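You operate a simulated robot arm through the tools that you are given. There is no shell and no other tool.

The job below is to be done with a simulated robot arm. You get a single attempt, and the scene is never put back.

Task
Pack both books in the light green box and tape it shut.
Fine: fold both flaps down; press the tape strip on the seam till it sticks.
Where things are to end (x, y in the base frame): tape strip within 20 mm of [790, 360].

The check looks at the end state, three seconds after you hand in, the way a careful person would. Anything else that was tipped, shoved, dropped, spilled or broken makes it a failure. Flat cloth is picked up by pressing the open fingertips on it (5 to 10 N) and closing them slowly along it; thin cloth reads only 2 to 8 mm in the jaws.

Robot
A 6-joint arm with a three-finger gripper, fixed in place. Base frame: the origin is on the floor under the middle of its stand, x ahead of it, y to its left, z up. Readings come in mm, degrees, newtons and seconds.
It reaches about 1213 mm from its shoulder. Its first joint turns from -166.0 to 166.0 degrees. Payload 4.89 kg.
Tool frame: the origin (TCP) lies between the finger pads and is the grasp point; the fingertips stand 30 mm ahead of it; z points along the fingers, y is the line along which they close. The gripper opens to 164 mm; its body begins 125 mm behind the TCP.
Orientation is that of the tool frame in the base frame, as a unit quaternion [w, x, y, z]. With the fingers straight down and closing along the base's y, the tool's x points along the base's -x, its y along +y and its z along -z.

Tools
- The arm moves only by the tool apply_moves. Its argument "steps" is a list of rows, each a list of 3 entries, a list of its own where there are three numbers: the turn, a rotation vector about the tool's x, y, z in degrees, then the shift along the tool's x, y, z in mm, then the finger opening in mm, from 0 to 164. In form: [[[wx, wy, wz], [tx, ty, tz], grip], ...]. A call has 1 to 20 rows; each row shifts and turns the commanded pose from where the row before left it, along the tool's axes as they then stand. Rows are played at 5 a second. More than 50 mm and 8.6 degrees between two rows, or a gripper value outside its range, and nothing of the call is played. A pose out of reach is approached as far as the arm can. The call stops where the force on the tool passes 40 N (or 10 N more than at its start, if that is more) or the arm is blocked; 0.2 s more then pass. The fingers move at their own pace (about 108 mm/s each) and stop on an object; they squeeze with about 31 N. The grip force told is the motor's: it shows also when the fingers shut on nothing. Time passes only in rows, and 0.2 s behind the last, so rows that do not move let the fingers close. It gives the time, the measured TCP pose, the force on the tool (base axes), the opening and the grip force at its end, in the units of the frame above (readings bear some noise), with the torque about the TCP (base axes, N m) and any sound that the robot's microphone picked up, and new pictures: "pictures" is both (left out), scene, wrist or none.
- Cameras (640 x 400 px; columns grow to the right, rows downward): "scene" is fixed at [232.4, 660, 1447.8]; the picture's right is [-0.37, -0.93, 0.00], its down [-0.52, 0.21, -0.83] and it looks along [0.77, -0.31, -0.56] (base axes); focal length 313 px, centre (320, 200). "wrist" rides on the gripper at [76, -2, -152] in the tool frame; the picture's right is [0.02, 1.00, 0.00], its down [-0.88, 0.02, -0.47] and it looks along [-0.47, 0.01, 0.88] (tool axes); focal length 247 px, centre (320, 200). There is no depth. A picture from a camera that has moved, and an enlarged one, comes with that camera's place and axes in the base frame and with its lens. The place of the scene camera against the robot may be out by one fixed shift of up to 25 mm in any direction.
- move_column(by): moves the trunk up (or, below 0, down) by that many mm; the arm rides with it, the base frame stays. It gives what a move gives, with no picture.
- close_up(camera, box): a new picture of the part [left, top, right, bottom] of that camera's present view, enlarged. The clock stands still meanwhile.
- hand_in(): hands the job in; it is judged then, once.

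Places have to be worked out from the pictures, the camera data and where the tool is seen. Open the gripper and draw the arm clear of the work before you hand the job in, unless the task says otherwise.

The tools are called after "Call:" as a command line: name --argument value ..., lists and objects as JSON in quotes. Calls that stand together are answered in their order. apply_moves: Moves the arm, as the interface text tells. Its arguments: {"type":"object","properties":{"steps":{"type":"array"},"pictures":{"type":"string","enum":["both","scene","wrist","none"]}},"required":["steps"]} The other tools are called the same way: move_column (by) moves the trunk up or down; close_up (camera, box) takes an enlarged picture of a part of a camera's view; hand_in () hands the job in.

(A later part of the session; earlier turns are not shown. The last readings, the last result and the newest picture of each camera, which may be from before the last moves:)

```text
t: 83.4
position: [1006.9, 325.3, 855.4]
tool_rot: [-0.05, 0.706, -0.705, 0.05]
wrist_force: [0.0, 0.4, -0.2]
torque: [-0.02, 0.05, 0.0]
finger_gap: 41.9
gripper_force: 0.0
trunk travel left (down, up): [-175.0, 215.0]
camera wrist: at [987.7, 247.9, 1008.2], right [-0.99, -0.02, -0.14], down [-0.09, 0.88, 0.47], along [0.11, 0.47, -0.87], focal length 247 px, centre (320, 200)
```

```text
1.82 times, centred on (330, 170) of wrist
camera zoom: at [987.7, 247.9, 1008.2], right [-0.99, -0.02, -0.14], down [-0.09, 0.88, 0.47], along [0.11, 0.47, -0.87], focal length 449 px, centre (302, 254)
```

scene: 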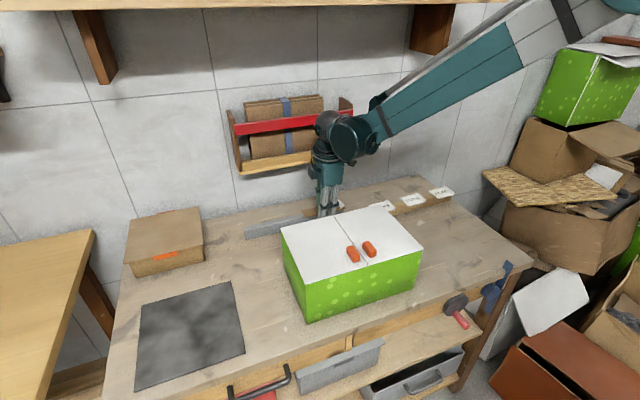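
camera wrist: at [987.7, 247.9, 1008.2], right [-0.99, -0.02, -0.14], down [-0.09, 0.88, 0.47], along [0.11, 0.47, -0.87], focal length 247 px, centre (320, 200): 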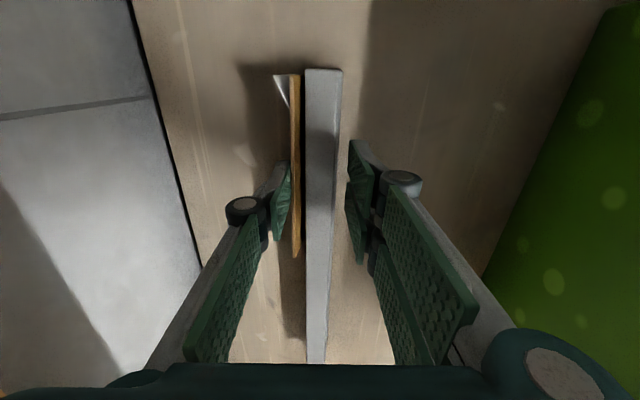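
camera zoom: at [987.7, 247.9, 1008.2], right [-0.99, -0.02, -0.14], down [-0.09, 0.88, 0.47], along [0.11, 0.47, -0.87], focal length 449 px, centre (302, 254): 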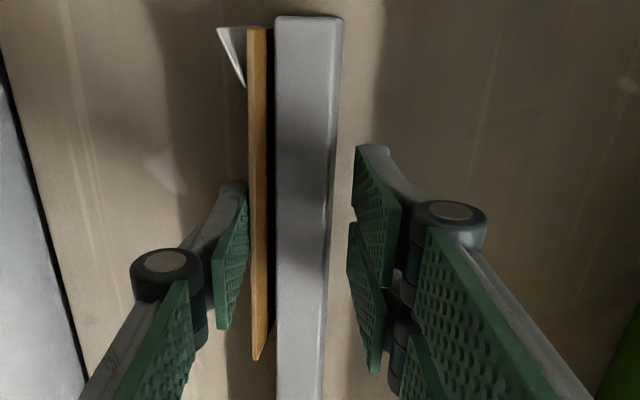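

The strip tipped up: it now seems to stand on edge between the bar's far side and the far finger. I look closely before doing anything.

Call:
close_up --camera "wrist" --box '[265, 60, 355, 160]'

Call:
close_up --camera "wrist" --box '[255, 150, 365, 270]'

Call:
close_up --camera "scene" --box '[290, 170, 370, 230]'

```text
4.00 times, centred on (310, 110) of wrist
camera zoom: at [987.7, 247.9, 1008.2], right [-0.99, -0.02, -0.14], down [-0.09, 0.88, 0.47], along [0.11, 0.47, -0.87], focal length 988 px, centre (360, 560)
```

zoom: 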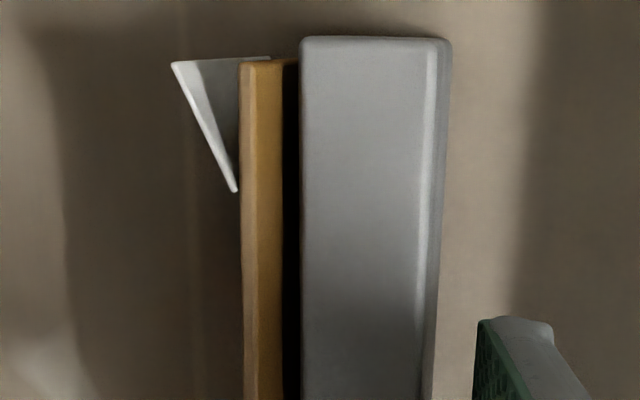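

```text
3.33 times, centred on (310, 210) of wrist
camera zoom: at [987.7, 247.9, 1008.2], right [-0.99, -0.02, -0.14], down [-0.09, 0.88, 0.47], along [0.11, 0.47, -0.87], focal length 823 px, centre (353, 167)
```

zoom: 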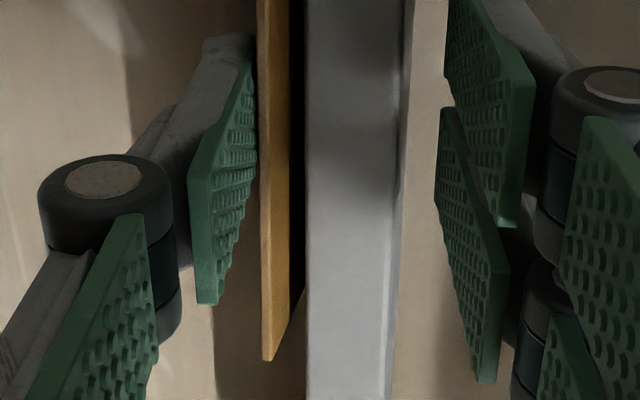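

```text
6.67 times, centred on (330, 200) of scene
camera zoom: at [232.4, 660.0, 1447.8], right [-0.37, -0.93, 0.0], down [-0.52, 0.21, -0.83], along [0.77, -0.31, -0.56], focal length 2085 px, centre (253, 200)
```

zoom: 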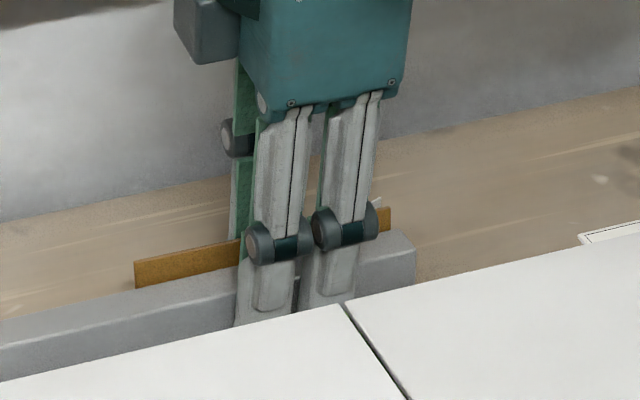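

The strip stands upright against the bar's far side, with its top edge at about x≈1024, z≈851, and the bar top is at about 838. I can pinch its upper edge just above the bar. I raise 22 mm while keeping the far finger beside it.

Call:
apply_moves --steps '[[[0, 0, 0], [0, -0.78, -5.4], 42], [[0, 0, 0], [0, -0.78, -5.4], 42], [[0, 0, 0], [0, -0.78, -5.4], 42], [[0, 0, 0], [0, -0.78, -5.4], 42], [[0, 0, 0], [0, 0, 0], 42]]' --pictures "both"

Call:
close_up --camera "wrist" --box '[230, 60, 430, 280]'

Call:
close_up --camera "scene" --box '[290, 170, 370, 230]'

```text
t: 84.6
position: [1007.4, 325.3, 879.1]
tool_rot: [0.049, -0.705, 0.705, -0.05]
wrist_force: [0.8, 0.0, 0.1]
torque: [-0.03, 0.01, 0.02]
finger_gap: 41.9
gripper_force: 0.0
trunk travel left (down, up): [-175.0, 215.0]
camera wrist: at [988.3, 247.5, 1030.2], right [-0.99, -0.02, -0.14], down [-0.09, 0.88, 0.47], along [0.11, 0.47, -0.87], focal length 247 px, centre (320, 200)
```

scene: 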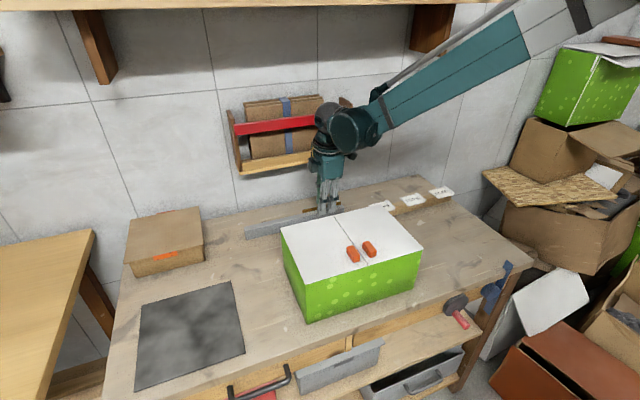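
wrist: 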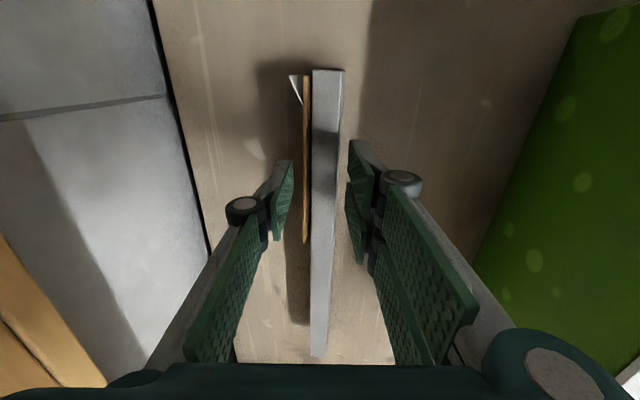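

```text
1.82 times, centred on (330, 170) of wrist
camera zoom: at [988.3, 247.5, 1030.2], right [-0.99, -0.02, -0.14], down [-0.09, 0.88, 0.47], along [0.11, 0.47, -0.87], focal length 449 px, centre (302, 254)
```

zoom: 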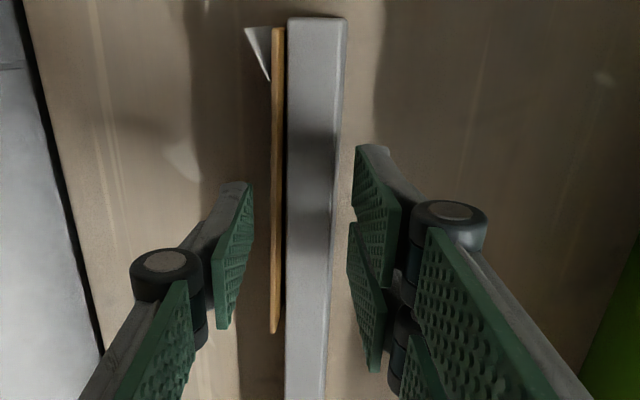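

```text
6.67 times, centred on (330, 200) of scene
camera zoom: at [232.4, 660.0, 1447.8], right [-0.37, -0.93, 0.0], down [-0.52, 0.21, -0.83], along [0.77, -0.31, -0.56], focal length 2085 px, centre (253, 200)
```

zoom: 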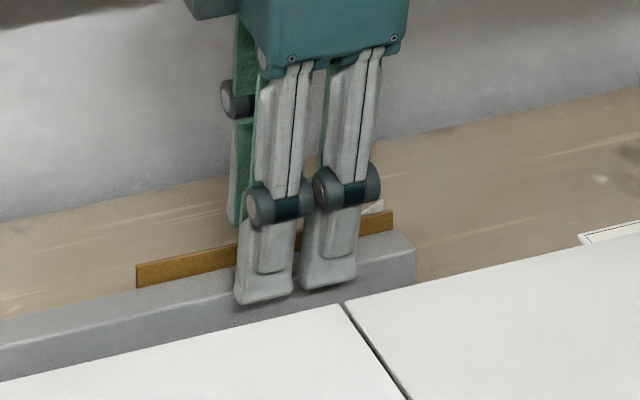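

The strip stays standing on its own. I shift +x so the near fingers come over the bar and narrow the gap to 18 mm with the strip in between.

Call:
apply_moves --steps '[[[0, 0, 0], [0, -0.42, -3], 42], [[0, 0, 0], [0, -3.32, 0.47], 36], [[0, 0, 0], [0, -3.32, 0.47], 30], [[0, 0, 0], [0, -3.32, 0.47], 24], [[0, 0, 0], [0, -3.32, 0.47], 18], [[0, 0, 0], [0, 0, 0], 18]]' --pictures "both"

Call:
close_up --camera "wrist" --box '[230, 60, 430, 280]'

Call:
close_up --camera "scene" --box '[290, 170, 370, 230]'

```text
t: 86.0
position: [1020.2, 325.6, 881.7]
tool_rot: [-0.049, 0.706, -0.705, 0.049]
wrist_force: [-0.1, 0.0, -0.8]
torque: [0.0, 0.01, -0.04]
finger_gap: 18.1
gripper_force: 0.1
trunk travel left (down, up): [-175.0, 215.0]
camera wrist: at [1001.7, 248.2, 1033.4], right [-0.99, -0.02, -0.14], down [-0.09, 0.88, 0.47], along [0.11, 0.47, -0.87], focal length 247 px, centre (320, 200)
```

scene: 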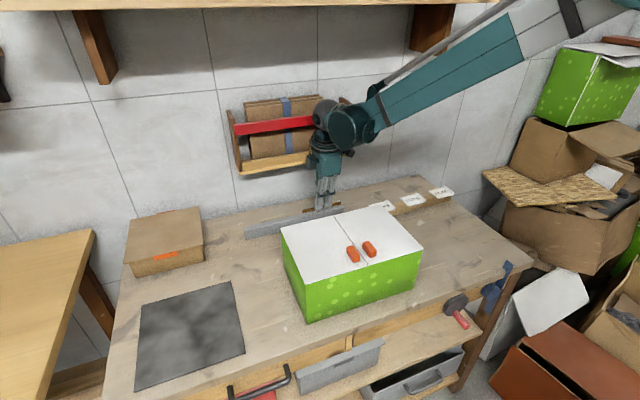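
wrist: 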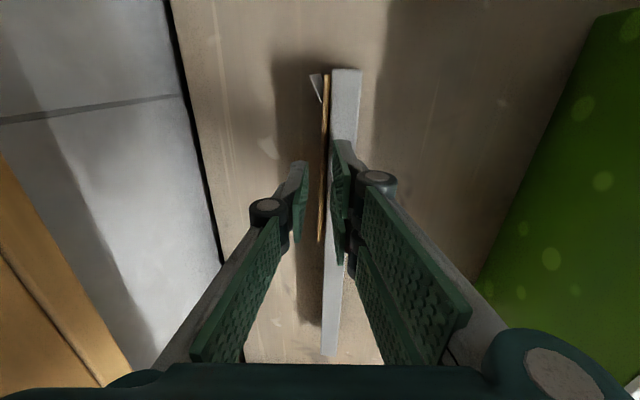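

```text
1.82 times, centred on (330, 170) of wrist
camera zoom: at [1001.7, 248.2, 1033.4], right [-0.99, -0.02, -0.14], down [-0.09, 0.88, 0.47], along [0.11, 0.47, -0.87], focal length 449 px, centre (302, 254)
```

zoom: 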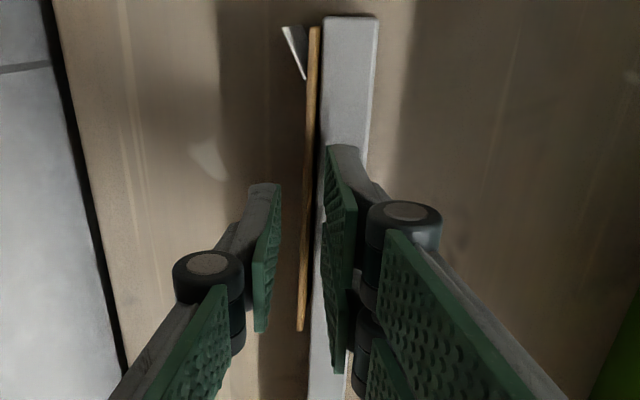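

```text
6.67 times, centred on (330, 200) of scene
camera zoom: at [232.4, 660.0, 1447.8], right [-0.37, -0.93, 0.0], down [-0.52, 0.21, -0.83], along [0.77, -0.31, -0.56], focal length 2085 px, centre (253, 200)
```

zoom: 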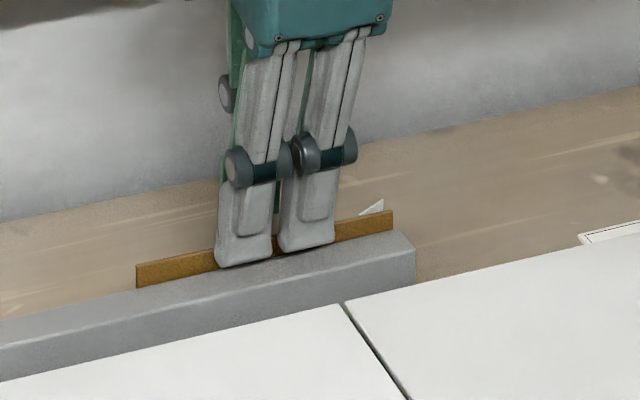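

The near fingertips hover just above the bar with the strip standing between the pads. I probe down in small steps to find the bar top.

Call:
apply_moves --steps '[[[0, 0, 0], [0, 0.21, 1.5], 18], [[0, 0, 0], [0, 0.21, 1.5], 18], [[0, 0, 0], [0, 0, 0], 18]]' --pictures "none"

Call:
apply_moves --steps '[[[0, 0, 0], [0, 0.21, 1.5], 18], [[0, 0, 0], [0, 0, 0], 18]]' --pictures "none"

```text
t: 86.8
position: [1021.3, 325.0, 878.2]
tool_rot: [0.049, -0.705, 0.706, -0.049]
wrist_force: [1.1, 0.4, 0.5]
torque: [0.01, 0.03, 0.01]
finger_gap: 18.2
gripper_force: 0.0
trunk travel left (down, up): [-175.0, 215.0]
```

```text
t: 87.4
position: [1020.8, 325.3, 875.7]
tool_rot: [0.049, -0.705, 0.706, -0.049]
wrist_force: [-0.1, 0.0, 0.0]
torque: [0.05, -0.01, -0.04]
finger_gap: 18.2
gripper_force: 0.0
trunk travel left (down, up): [-175.0, 215.0]
```

No contact yet at z≈876.5, so I continue a little.

Call:
apply_moves --steps '[[[0, 0, 0], [0, 0.21, 1.5], 18], [[0, 0, 0], [0, 0, 0], 18]]' --pictures "none"

Call:
apply_moves --steps '[[[0, 0, 0], [0, 0.21, 1.5], 18], [[0, 0, 0], [0, 0, 0], 18]]' --pictures "both"

Call:
close_up --camera "scene" --box '[290, 170, 370, 230]'

```text
t: 88.0
position: [1021.7, 325.3, 874.5]
tool_rot: [0.05, -0.705, 0.706, -0.048]
wrist_force: [0.0, -0.6, 0.8]
torque: [-0.03, 0.0, -0.01]
finger_gap: 18.1
gripper_force: 0.0
trunk travel left (down, up): [-175.0, 215.0]
```

```text
t: 88.6
position: [1020.6, 325.0, 874.1]
tool_rot: [-0.05, 0.706, -0.705, 0.05]
wrist_force: [-0.7, 0.0, 0.4]
torque: [-0.01, 0.01, 0.0]
finger_gap: 18.1
gripper_force: 0.0
trunk travel left (down, up): [-175.0, 215.0]
camera wrist: at [1001.5, 248.0, 1025.4], right [-0.99, -0.02, -0.14], down [-0.09, 0.88, 0.47], along [0.11, 0.47, -0.87], focal length 247 px, centre (320, 200)
```

scene: 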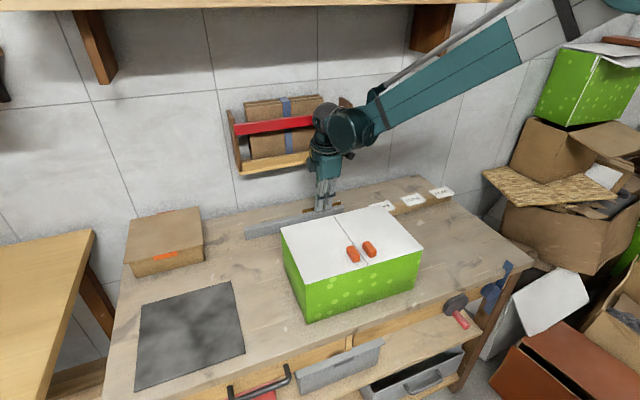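
wrist: 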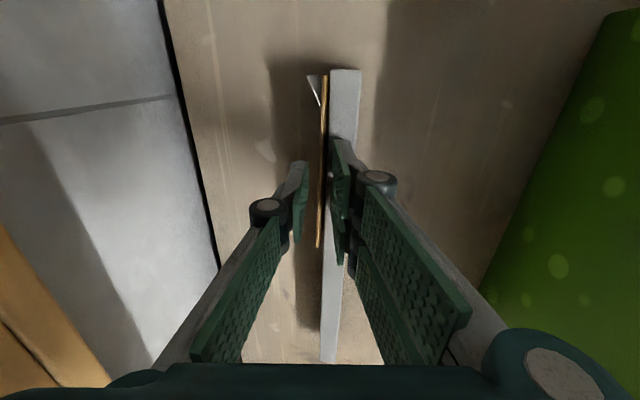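

```text
6.67 times, centred on (330, 200) of scene
camera zoom: at [232.4, 660.0, 1447.8], right [-0.37, -0.93, 0.0], down [-0.52, 0.21, -0.83], along [0.77, -0.31, -0.56], focal length 2085 px, centre (253, 200)
```

zoom: 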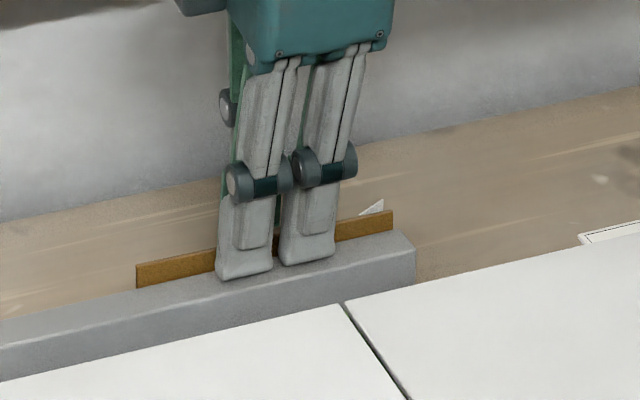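

Still free. I lower 2 mm more for extra overlap and then close gently onto the strip.

Call:
apply_moves --steps '[[[0, 0, 0], [0, 0.28, 2], 18], [[0, 0, 0], [0, 0, 0], 18], [[0, 0, 0], [0, 0, 0], 15], [[0, 0, 0], [0, 0, 0], 12], [[0, 0, 0], [0, 0, 0], 10], [[0, 0, 0], [0, 0, 0], 8], [[0, 0, 0], [0, 0, 0], 6], [[0, 0, 0], [0, 0, 0], 6]]' --pictures "both"

Call:
close_up --camera "wrist" --box '[230, 60, 430, 280]'

Call:
close_up --camera "scene" --box '[290, 170, 370, 230]'

```text
t: 90.4
position: [1020.7, 324.9, 872.1]
tool_rot: [-0.049, 0.705, -0.705, 0.05]
wrist_force: [0.3, 0.8, -0.7]
torque: [0.0, 0.0, 0.01]
finger_gap: 6.0
gripper_force: 0.1
trunk travel left (down, up): [-175.0, 215.0]
camera wrist: at [1001.6, 248.4, 1023.7], right [-0.99, -0.02, -0.14], down [-0.09, 0.88, 0.47], along [0.11, 0.47, -0.87], focal length 247 px, centre (320, 200)
```

scene: 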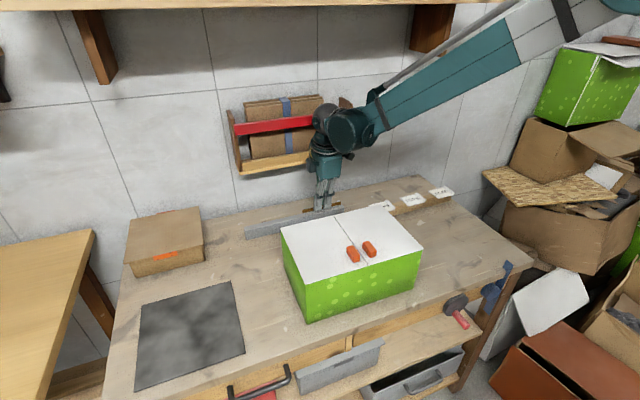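
wrist: 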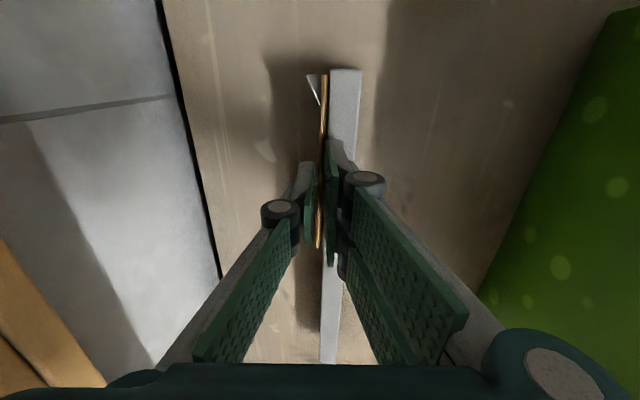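

```text
1.82 times, centred on (330, 170) of wrist
camera zoom: at [1001.6, 248.4, 1023.7], right [-0.99, -0.02, -0.14], down [-0.09, 0.88, 0.47], along [0.11, 0.47, -0.87], focal length 449 px, centre (302, 254)
```

zoom: 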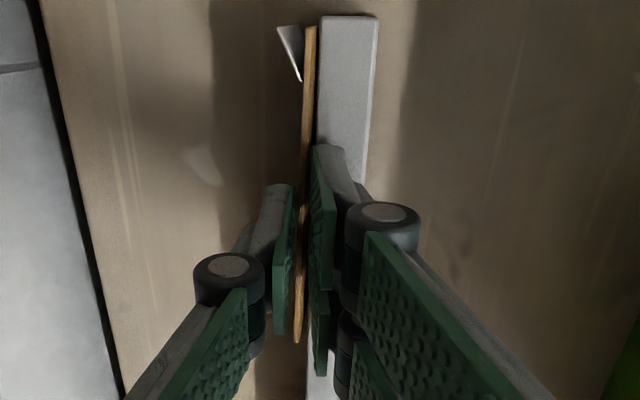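

```text
6.67 times, centred on (330, 200) of scene
camera zoom: at [232.4, 660.0, 1447.8], right [-0.37, -0.93, 0.0], down [-0.52, 0.21, -0.83], along [0.77, -0.31, -0.56], focal length 2085 px, centre (253, 200)
```

zoom: 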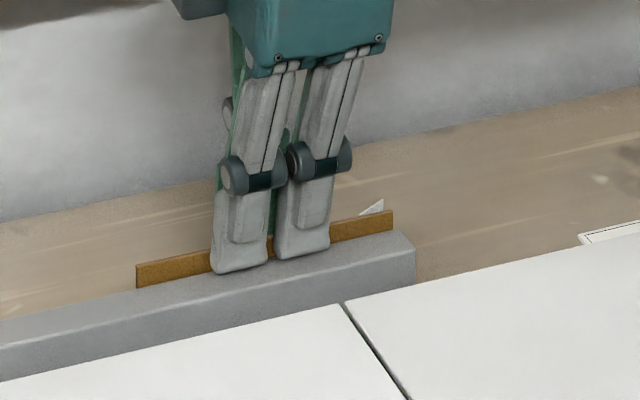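

The gap is 6 mm with the strip still upright between the pads. I keep closing to pinch it.

Call:
apply_moves --steps '[[[0, 0, 0], [0, 0, 0], 5], [[0, 0, 0], [0, 0, 0], 4], [[0, 0, 0], [0, 0, 0], 3], [[0, 0, 0], [0, 0, 0], 2], [[0, 0, 0], [0, 0, 0], 1], [[0, 0, 0], [0, 0, 0], 0], [[0, 0, 0], [0, 0, 0], 0]]' --pictures "wrist"

Call:
close_up --camera "wrist" --box '[230, 60, 430, 280]'

Call:
close_up --camera "scene" --box '[290, 170, 370, 230]'

```text
t: 92.0
position: [1020.8, 325.8, 871.3]
tool_rot: [0.049, -0.705, 0.706, -0.049]
wrist_force: [-0.5, -1.1, 0.4]
torque: [0.01, -0.01, -0.03]
finger_gap: 5.8
gripper_force: 31.1
trunk travel left (down, up): [-175.0, 215.0]
camera wrist: at [1001.5, 248.4, 1023.7], right [-0.99, -0.02, -0.14], down [-0.09, 0.88, 0.47], along [0.11, 0.47, -0.87], focal length 247 px, centre (320, 200)
```

wrist: 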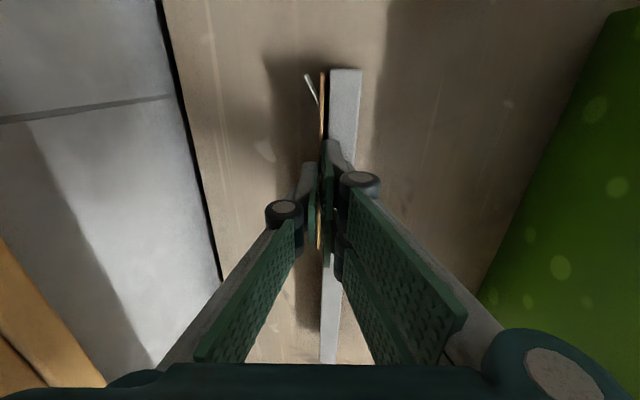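

```text
1.82 times, centred on (330, 170) of wrist
camera zoom: at [1001.5, 248.4, 1023.7], right [-0.99, -0.02, -0.14], down [-0.09, 0.88, 0.47], along [0.11, 0.47, -0.87], focal length 449 px, centre (302, 254)
```

zoom: 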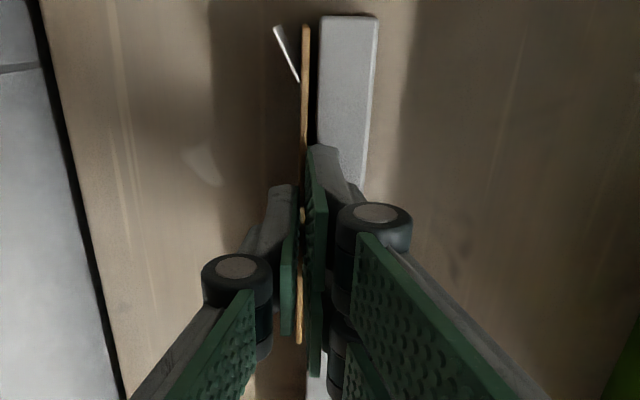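

```text
6.67 times, centred on (330, 200) of scene
camera zoom: at [232.4, 660.0, 1447.8], right [-0.37, -0.93, 0.0], down [-0.52, 0.21, -0.83], along [0.77, -0.31, -0.56], focal length 2085 px, centre (253, 200)
```

zoom: 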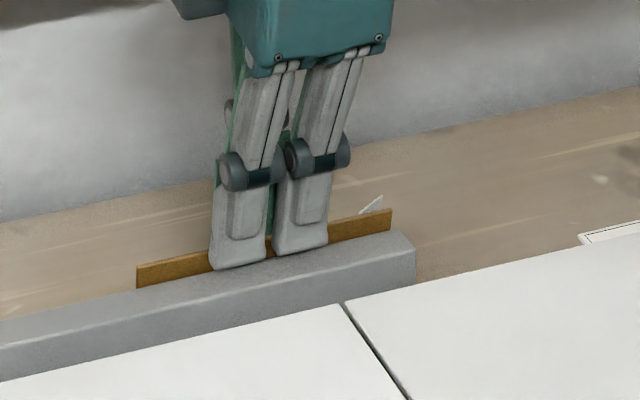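

The strip is pinched: 5.8 mm gap at 31 N. I lift it straight up about 48 mm, tilting a bit more away from the rack while the strip clears the bar.

Call:
apply_moves --steps '[[[0, 0, 0], [0, -0.56, -4], 0], [[1.3, 0, 0], [0, -1.2, -7.9], 0], [[1.3, 0, 0], [0, -1.4, -7.9], 0], [[1.3, 0, 0], [0, -1.6, -7.8], 0], [[1.3, 0, 0], [0, -1.8, -7.8], 0], [[1.3, 0, 0], [0, -2.0, -7.8], 0], [[1.3, 0, 0], [0, -2.2, -7.7], 0], [[0, 0, 0], [0, 0, 0], 0]]' --pictures "both"

Call:
close_up --camera "scene" --box '[290, 160, 370, 220]'

Call:
close_up --camera "wrist" --box '[230, 60, 430, 280]'

```text
t: 93.8
position: [1021.6, 325.0, 923.7]
tool_rot: [-0.098, 0.701, -0.7, 0.097]
wrist_force: [0.4, 0.2, -0.5]
torque: [0.05, -0.02, 0.01]
finger_gap: 6.1
gripper_force: 31.1
trunk travel left (down, up): [-175.0, 215.0]
camera wrist: at [982.1, 247.8, 1070.8], right [-0.96, -0.02, -0.27], down [-0.15, 0.88, 0.45], along [0.23, 0.47, -0.85], focal length 247 px, centre (320, 200)
```

scene: 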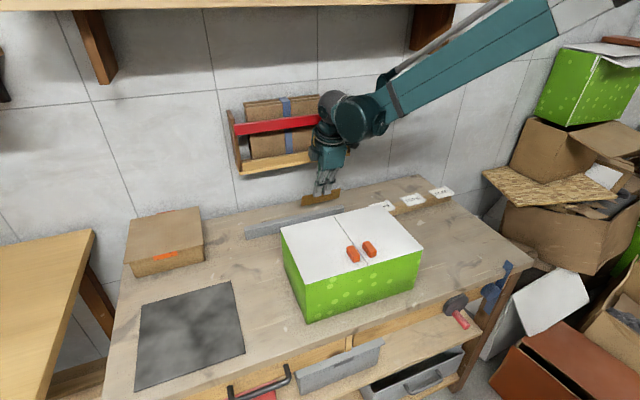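
wrist: 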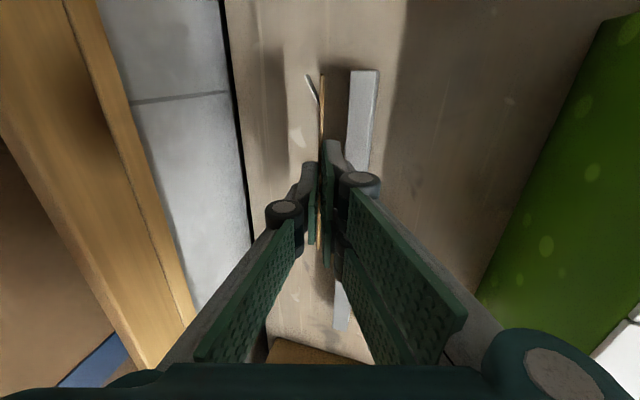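

```text
6.67 times, centred on (330, 190) of scene
camera zoom: at [232.4, 660.0, 1447.8], right [-0.37, -0.93, 0.0], down [-0.52, 0.21, -0.83], along [0.77, -0.31, -0.56], focal length 2085 px, centre (253, 267)
```

zoom: 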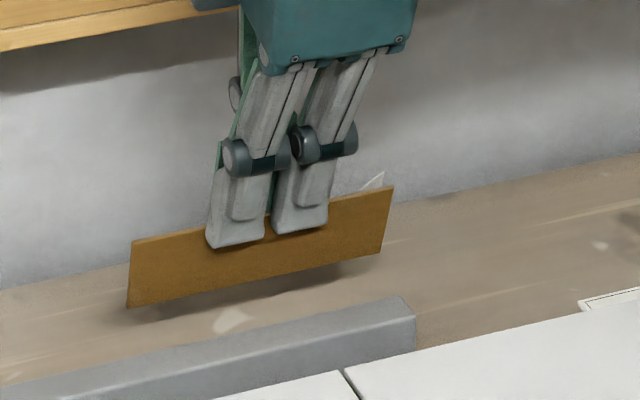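

```text
1.82 times, centred on (330, 170) of wrist
camera zoom: at [982.1, 247.8, 1070.8], right [-0.96, -0.02, -0.27], down [-0.15, 0.88, 0.45], along [0.23, 0.47, -0.85], focal length 449 px, centre (302, 254)
```

zoom: 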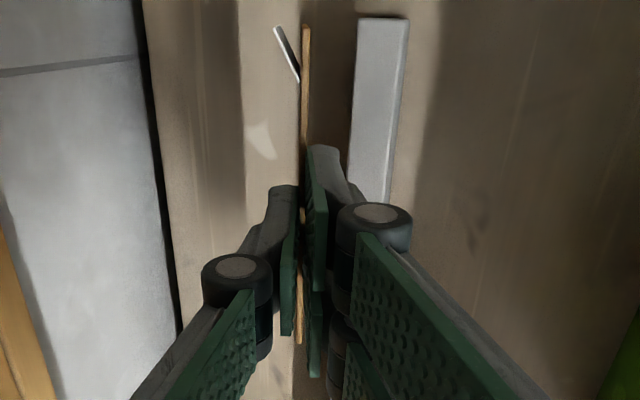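

The strip is now held by its long edge, sticky face toward the robot, and the bar is undisturbed. I back away from the rack, going up and toward the robot.

Call:
apply_moves --steps '[[[0, 0, 0], [0, 10, -20], 0], [[0, 0, 0], [0, 14.4, -40.5], 0], [[0, 0, 0], [0, 14.4, -40.5], 0], [[0, 0, 0], [0, 14.4, -40.5], 0], [[0, 0, 0], [0, 14.4, -40.5], 0], [[-8, 0, 0], [0, 0, 0], 0], [[-8, 0, 0], [0, 0, 0], 0], [[0, 0, 0], [0, 0, 0], 0]]' --pictures "both"

```text
t: 95.6
position: [906.4, 325.8, 1080.9]
tool_rot: [0.002, 0.707, -0.707, -0.002]
wrist_force: [1.8, 0.5, -1.1]
torque: [-0.04, 0.14, -0.03]
finger_gap: 6.1
gripper_force: 31.0
trunk travel left (down, up): [-175.0, 215.0]
camera wrist: at [909.9, 248.4, 1234.3], right [-1.0, -0.02, 0.01], down [-0.02, 0.88, 0.47], along [-0.01, 0.47, -0.88], focal length 247 px, centre (320, 200)
```

scene: 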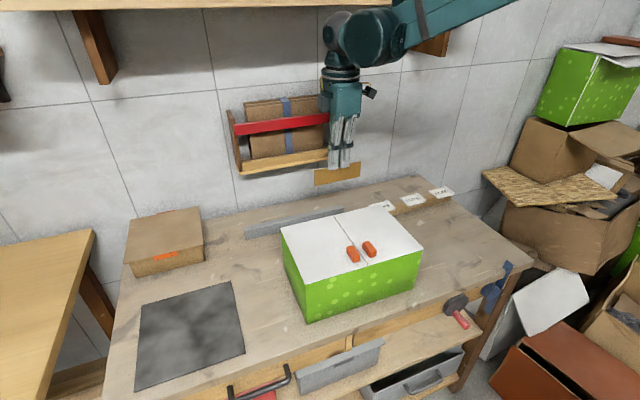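
wrist: 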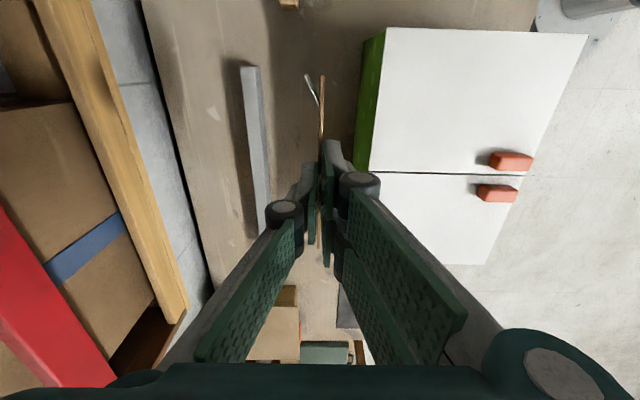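

The strip is safely out. I rotate to yaw 0 so that it lies parallel to the seam, with the sticky face toward +y and the tab toward the robot.

Call:
apply_moves --steps '[[[0.3, 0, 0], [0, 0, 0], 0], [[0, 0, 7.5], [0, 0, 0], 0], [[0, 0, 7.5], [0, 0, 0], 0], [[0, 0, 7.5], [0, 0, 0], 0], [[0, 0, 7.5], [0, 0, 0], 0], [[0, 0, 7.5], [0, 0, 0], 0], [[0, 0, 7.5], [0, 0, 0], 0], [[0, 0, 7.5], [0, 0, 0], 0], [[0, 0, 7.5], [0, 0, 0], 0], [[0, 0, 7.5], [0, 0, 0], 0], [[0, 0, 7.5], [0, 0, 0], 0], [[0, 0, 7.5], [0, 0, 0], 0], [[0, 0, 7.5], [0, 0, 0], 0], [[0, 0, 0], [0, 0, 0], 0]]' --pictures "none"

Call:
apply_moves --steps '[[[0, 0, 0], [42, 2.5, 0], 0], [[0, 0, 0], [42, 2.5, 0], 0], [[0, 0, 0], [42, 2.5, 0], 0], [[0, 0, 0], [0, 0, 0], 0]]' --pictures "both"

```text
t: 98.6
position: [908.4, 324.0, 1081.3]
tool_rot: [0.001, 0.001, 1.0, 0.0]
wrist_force: [-0.1, -0.2, -0.2]
torque: [-0.01, 0.04, 0.0]
finger_gap: 6.2
gripper_force: 30.9
trunk travel left (down, up): [-175.0, 215.0]
```

```text
t: 99.6
position: [781.4, 332.2, 1082.9]
tool_rot: [0.001, 0.0, 1.0, 0.0]
wrist_force: [-1.2, 0.3, 0.5]
torque: [0.02, -0.15, 0.0]
finger_gap: 5.9
gripper_force: 31.0
trunk travel left (down, up): [-175.0, 215.0]
camera wrist: at [704.7, 330.0, 1235.2], right [-0.02, 1.0, 0.0], down [0.88, 0.02, 0.48], along [0.47, 0.01, -0.88], focal length 247 px, centre (320, 200)
```

scene: 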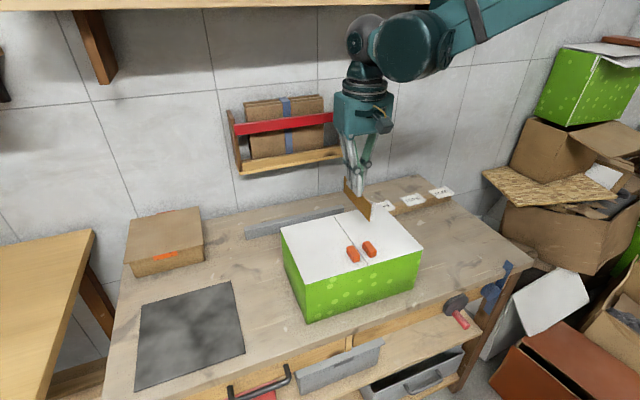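
wrist: 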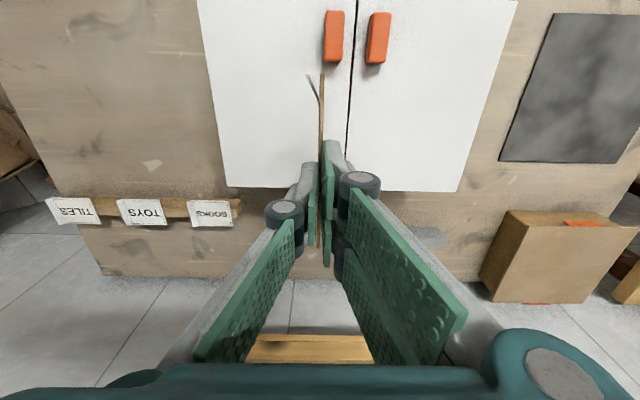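

The strip hangs over the lid parallel to the seam. I lower it toward the lid, then probe for contact (expected near z≈1003).

Call:
apply_moves --steps '[[[0, 0, 0], [2, 0, 20], 0], [[0, 0, 0], [0, 0, 20], 0], [[0, 0, 0], [0, 0, 15], 0], [[0, 0, 0], [0, 0, 10], 0], [[0, 0, 0], [0, 0, 4], 0], [[0, 0, 0], [0, 0, 0], 0]]' --pictures "both"

Call:
close_up --camera "scene" --box '[310, 170, 430, 270]'

```text
t: 101.0
position: [778.8, 332.9, 1013.0]
tool_rot: [0.002, -0.001, 1.0, 0.001]
wrist_force: [2.5, 0.7, 27.6]
torque: [0.01, -0.07, 0.0]
finger_gap: 6.0
gripper_force: 31.0
trunk travel left (down, up): [-175.0, 215.0]
camera wrist: at [702.5, 330.7, 1165.3], right [-0.02, 1.0, 0.0], down [0.88, 0.02, 0.48], along [0.48, 0.01, -0.88], focal length 247 px, centre (320, 200)
```

scene: 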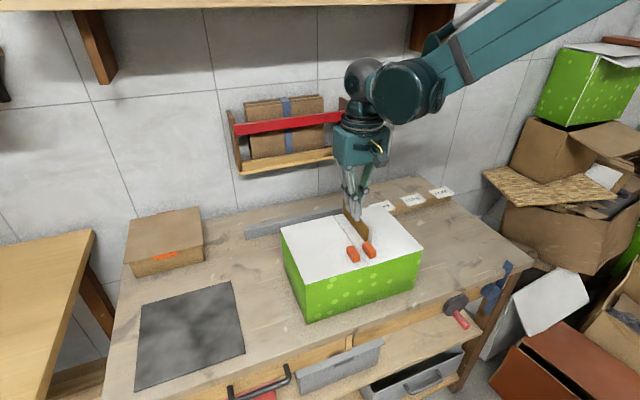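
wrist: 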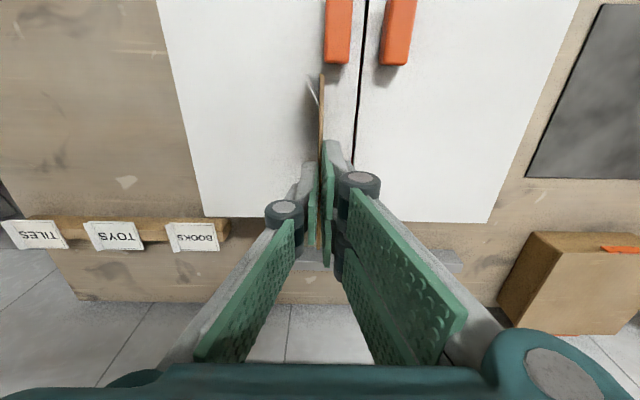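

```text
4.00 times, centred on (370, 220) of scene
camera zoom: at [232.4, 660.0, 1447.8], right [-0.37, -0.93, 0.0], down [-0.52, 0.21, -0.83], along [0.77, -0.31, -0.56], focal length 1251 px, centre (120, 120)
```

zoom: 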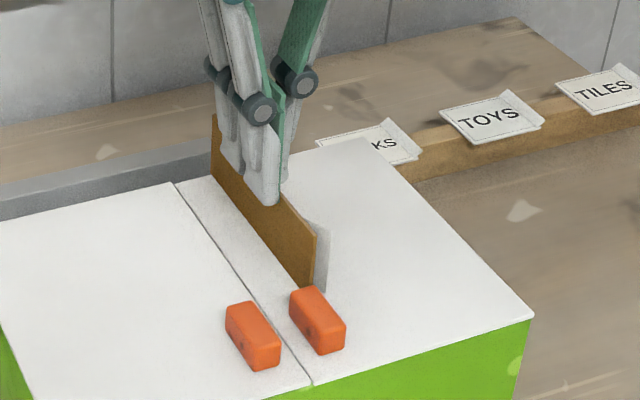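

It is already touching the lid with 28 N, and the flap held. I back off slightly to relax the contact.

Call:
apply_moves --steps '[[[0, 0, 0], [0, 0, -1], 0], [[0, 0, 0], [0, 0, 0], 0]]' --pictures "none"

Call:
apply_moves --steps '[[[0, 0, 0], [0, 0, -0.7], 0], [[0, 0, 0], [0, 0, 0], 0]]' --pictures "none"

```text
t: 101.6
position: [778.5, 331.9, 1013.8]
tool_rot: [0.001, 0.0, 1.0, 0.0]
wrist_force: [-1.2, 0.2, 20.6]
torque: [0.0, 0.04, 0.01]
finger_gap: 6.1
gripper_force: 30.7
trunk travel left (down, up): [-175.0, 215.0]
```

```text
t: 102.2
position: [780.6, 332.0, 1013.3]
tool_rot: [0.001, 0.0, 1.0, 0.0]
wrist_force: [-2.4, 0.4, 14.1]
torque: [0.05, 0.14, 0.03]
finger_gap: 6.2
gripper_force: 31.0
trunk travel left (down, up): [-175.0, 215.0]
```

Call:
apply_moves --steps '[[[0, 0, 0], [0, 0, -1.0], 0], [[0, 0, 0], [0, 0, 0], 0]]' --pictures "none"

Call:
close_up --camera "wrist" --box '[230, 60, 430, 280]'

```text
t: 102.8
position: [780.0, 332.8, 1013.9]
tool_rot: [0.001, -0.001, 1.0, 0.0]
wrist_force: [0.6, 0.0, 8.2]
torque: [0.01, -0.16, -0.02]
finger_gap: 6.0
gripper_force: 31.8
trunk travel left (down, up): [-175.0, 215.0]
```

```text
1.82 times, centred on (330, 170) of wrist
camera zoom: at [703.1, 330.3, 1166.8], right [-0.02, 1.0, 0.0], down [0.88, 0.02, 0.48], along [0.47, 0.01, -0.88], focal length 449 px, centre (302, 254)
```

zoom: 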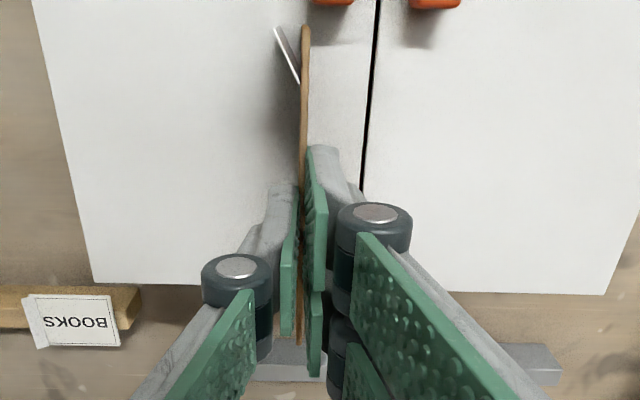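

The strip stands vertical on the lid with a light load. I relax it a bit more and open slowly, so it stays standing on its edge.

Call:
apply_moves --steps '[[[0, 0, 0], [0, 0, -0.7], 0], [[0, 0, 0], [0, 0, 0], 2], [[0, 0, 0], [0, 0, 0], 4], [[0, 0, 0], [0, 0, 0], 6], [[0, 0, 0], [0, 0, 0], 7], [[0, 0, 0], [0, 0, 0], 8], [[0, 0, 0], [0, 0, 0], 10], [[0, 0, 0], [0, 0, 0], 12], [[0, 0, 0], [0, 0, 0], 14], [[0, 0, 0], [0, 0, 0], 14]]' --pictures "both"

Call:
close_up --camera "wrist" --box '[230, 60, 430, 280]'

Call:
close_up --camera "scene" --box '[310, 170, 430, 270]'

```text
t: 105.0
position: [778.9, 331.9, 1015.8]
tool_rot: [0.001, 0.0, 1.0, 0.0]
wrist_force: [0.5, 0.3, 0.5]
torque: [0.0, -0.01, 0.03]
finger_gap: 14.1
gripper_force: 0.1
trunk travel left (down, up): [-175.0, 215.0]
camera wrist: at [703.2, 330.2, 1167.7], right [-0.02, 1.0, 0.0], down [0.88, 0.02, 0.47], along [0.47, 0.01, -0.88], focal length 247 px, centre (320, 200)
```

scene: 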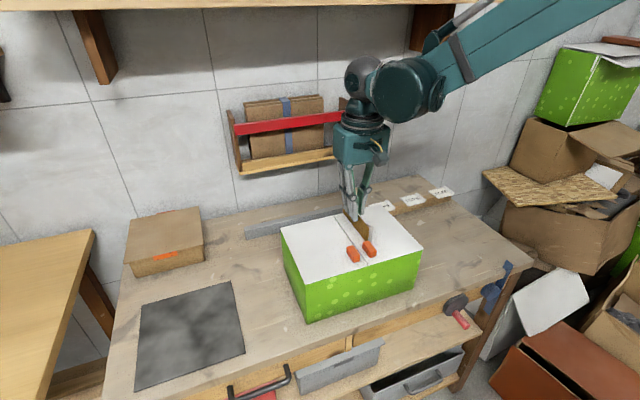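
wrist: 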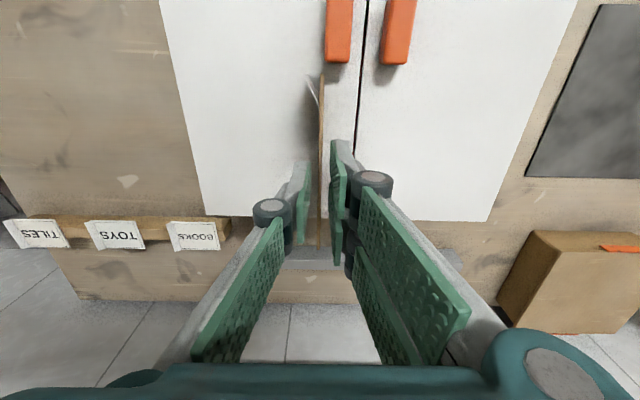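

```text
1.82 times, centred on (330, 170) of wrist
camera zoom: at [703.2, 330.2, 1167.7], right [-0.02, 1.0, 0.0], down [0.88, 0.02, 0.47], along [0.47, 0.01, -0.88], focal length 449 px, centre (302, 254)
```

zoom: 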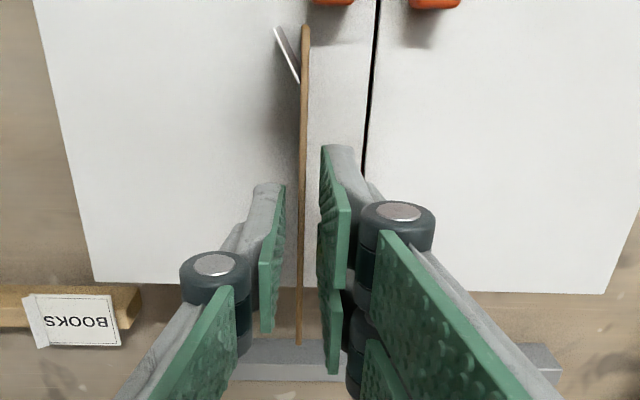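

```text
4.00 times, centred on (370, 220) of scene
camera zoom: at [232.4, 660.0, 1447.8], right [-0.37, -0.93, 0.0], down [-0.52, 0.21, -0.83], along [0.77, -0.31, -0.56], focal length 1251 px, centre (120, 120)
```

zoom: 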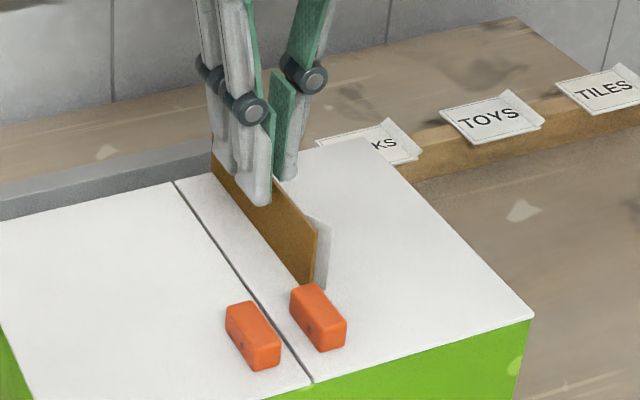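

The strip stands freely between the pads. I open fully so there is room for it to fall flat toward +y.

Call:
apply_moves --steps '[[[0, 0, 0], [0, 0, 0], 24], [[0, 0, 0], [0, 0, 0], 40], [[0, 0, 0], [0, 0, 0], 60], [[0, 0, 0], [0, 0, 0], 85], [[0, 0, 0], [0, 0, 0], 110], [[0, 0, 0], [0, 0, 0], 135], [[0, 0, 0], [0, 0, 0], 160], [[0, 0, 0], [0, 0, 0], 160]]' --pictures "both"

Call:
close_up --camera "wrist" --box '[180, 20, 480, 280]'

Call:
close_up --camera "scene" --box '[310, 170, 430, 270]'

```text
t: 106.8
position: [780.2, 334.4, 1014.7]
tool_rot: [0.0, 0.001, 1.0, 0.0]
wrist_force: [-0.4, 0.3, 0.2]
torque: [0.01, 0.01, 0.03]
finger_gap: 159.9
gripper_force: 0.0
trunk travel left (down, up): [-175.0, 215.0]
camera wrist: at [703.2, 330.2, 1167.7], right [-0.02, 1.0, 0.0], down [0.88, 0.02, 0.47], along [0.47, 0.01, -0.88], focal length 247 px, centre (320, 200)
```

scene: 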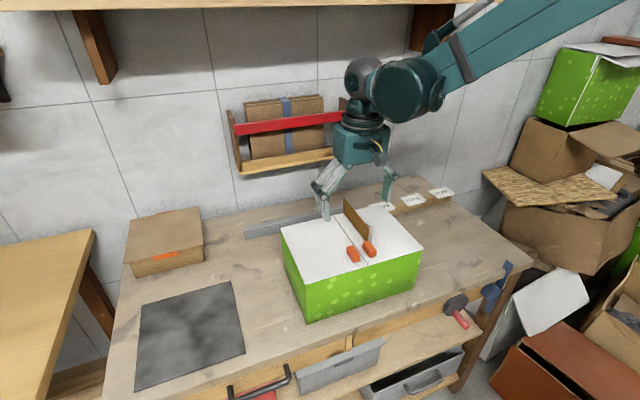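
wrist: 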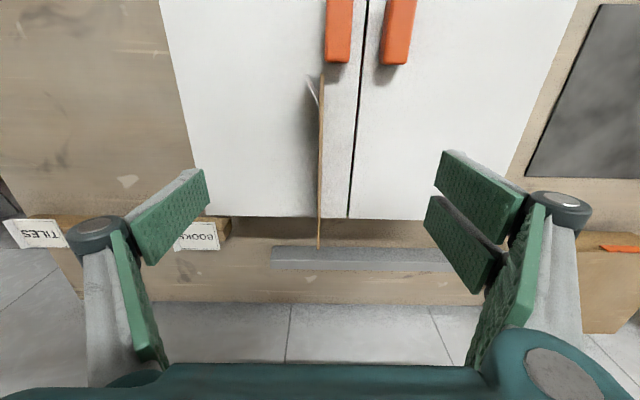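

```text
1.54 times, centred on (330, 150) of wrist
camera zoom: at [703.2, 330.2, 1167.7], right [-0.02, 1.0, 0.0], down [0.88, 0.02, 0.47], along [0.47, 0.01, -0.88], focal length 380 px, centre (305, 277)
```

zoom: 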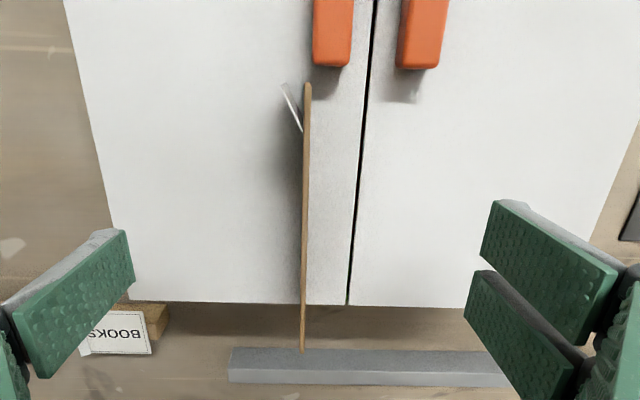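

```text
4.00 times, centred on (370, 220) of scene
camera zoom: at [232.4, 660.0, 1447.8], right [-0.37, -0.93, 0.0], down [-0.52, 0.21, -0.83], along [0.77, -0.31, -0.56], focal length 1251 px, centre (120, 120)
```

zoom: 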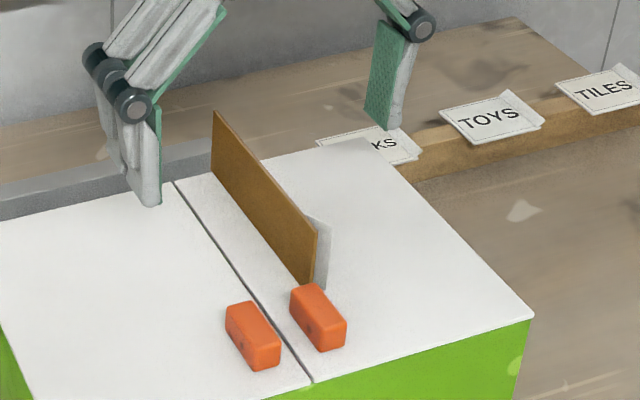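

The strip stands parallel to the seam. At full opening the tips sit too high (about 1005), so I lower 42 mm around the standing strip before pushing it over.

Call:
apply_moves --steps '[[[0, 0, 0], [0, 0, 10], 160], [[0, 0, 0], [0, 0, 10], 160], [[0, 0, 0], [0, 0, 10], 160], [[0, 0, 0], [0, 0, 6], 160], [[0, 0, 0], [0, 0, 6], 160], [[0, 0, 0], [0, 0, 0], 160]]' --pictures "both"

Call:
close_up --camera "scene" --box '[310, 170, 430, 270]'

```text
t: 108.2
position: [779.8, 331.6, 973.6]
tool_rot: [0.0, 0.0, 1.0, -0.001]
wrist_force: [-0.8, 0.3, 1.1]
torque: [0.0, 0.02, 0.01]
finger_gap: 160.2
gripper_force: 0.1
trunk travel left (down, up): [-175.0, 215.0]
camera wrist: at [702.7, 329.4, 1125.6], right [-0.02, 1.0, 0.0], down [0.88, 0.02, 0.47], along [0.47, 0.01, -0.88], focal length 247 px, centre (320, 200)
```

scene: 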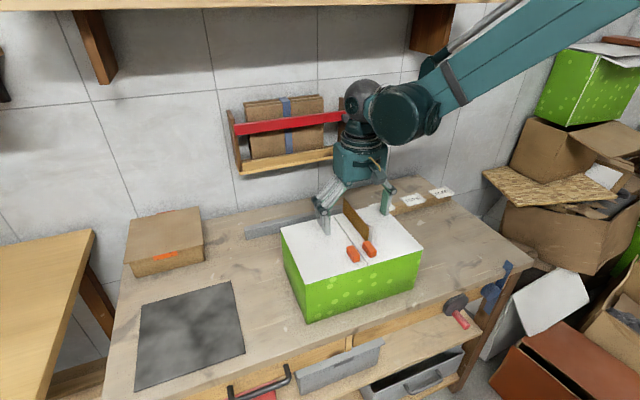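
wrist: 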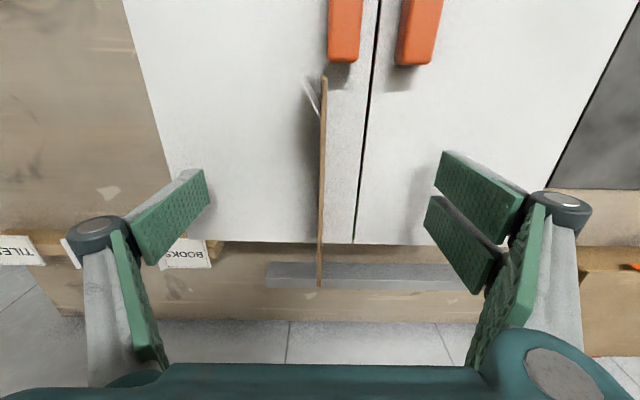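

```text
4.00 times, centred on (370, 220) of scene
camera zoom: at [232.4, 660.0, 1447.8], right [-0.37, -0.93, 0.0], down [-0.52, 0.21, -0.83], along [0.77, -0.31, -0.56], focal length 1251 px, centre (120, 120)
```

zoom: 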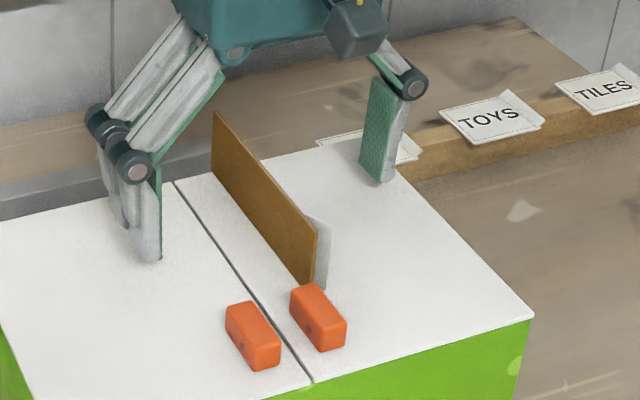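

The fingertips hover about 25 mm over the lid on both sides of the strip. I sweep +y until the -y finger is near the strip, then nudge its upper part so it topples onto the seam.

Call:
apply_moves --steps '[[[0, 0, 0], [0, 12, 0], 160], [[0, 0, 0], [0, 12, 0], 160], [[0, 0, 0], [0, 12, 0], 160], [[0, 0, 0], [0, 12, 0], 160], [[0, 0, 0], [0, 12, 0], 160], [[0, 0, 0], [0, 5, 0], 160], [[0, 0, 0], [0, 0, 0], 160]]' --pictures "wrist"

Call:
close_up --camera "scene" --box '[290, 170, 430, 270]'

```text
t: 109.8
position: [780.1, 396.3, 972.9]
tool_rot: [0.001, 0.0, 1.0, 0.0]
wrist_force: [-0.4, 0.2, -0.1]
torque: [0.01, 0.0, -0.02]
finger_gap: 160.1
gripper_force: 0.1
trunk travel left (down, up): [-175.0, 215.0]
camera wrist: at [702.6, 394.9, 1125.9], right [-0.02, 1.0, 0.0], down [0.88, 0.02, 0.47], along [0.47, 0.01, -0.88], focal length 247 px, centre (320, 200)
```

wrist: 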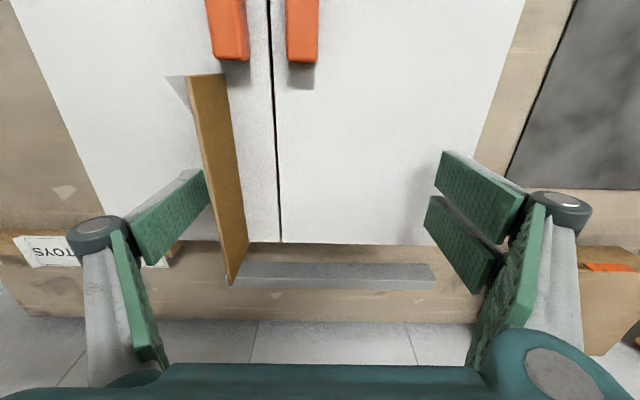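

```text
4.00 times, centred on (360, 220) of scene
camera zoom: at [232.4, 660.0, 1447.8], right [-0.37, -0.93, 0.0], down [-0.52, 0.21, -0.83], along [0.77, -0.31, -0.56], focal length 1251 px, centre (160, 120)
```

zoom: 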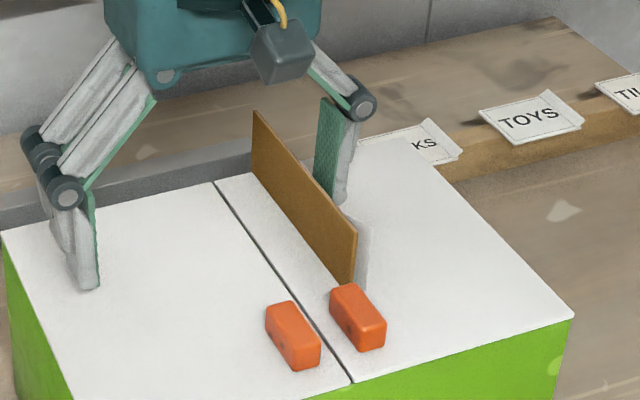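

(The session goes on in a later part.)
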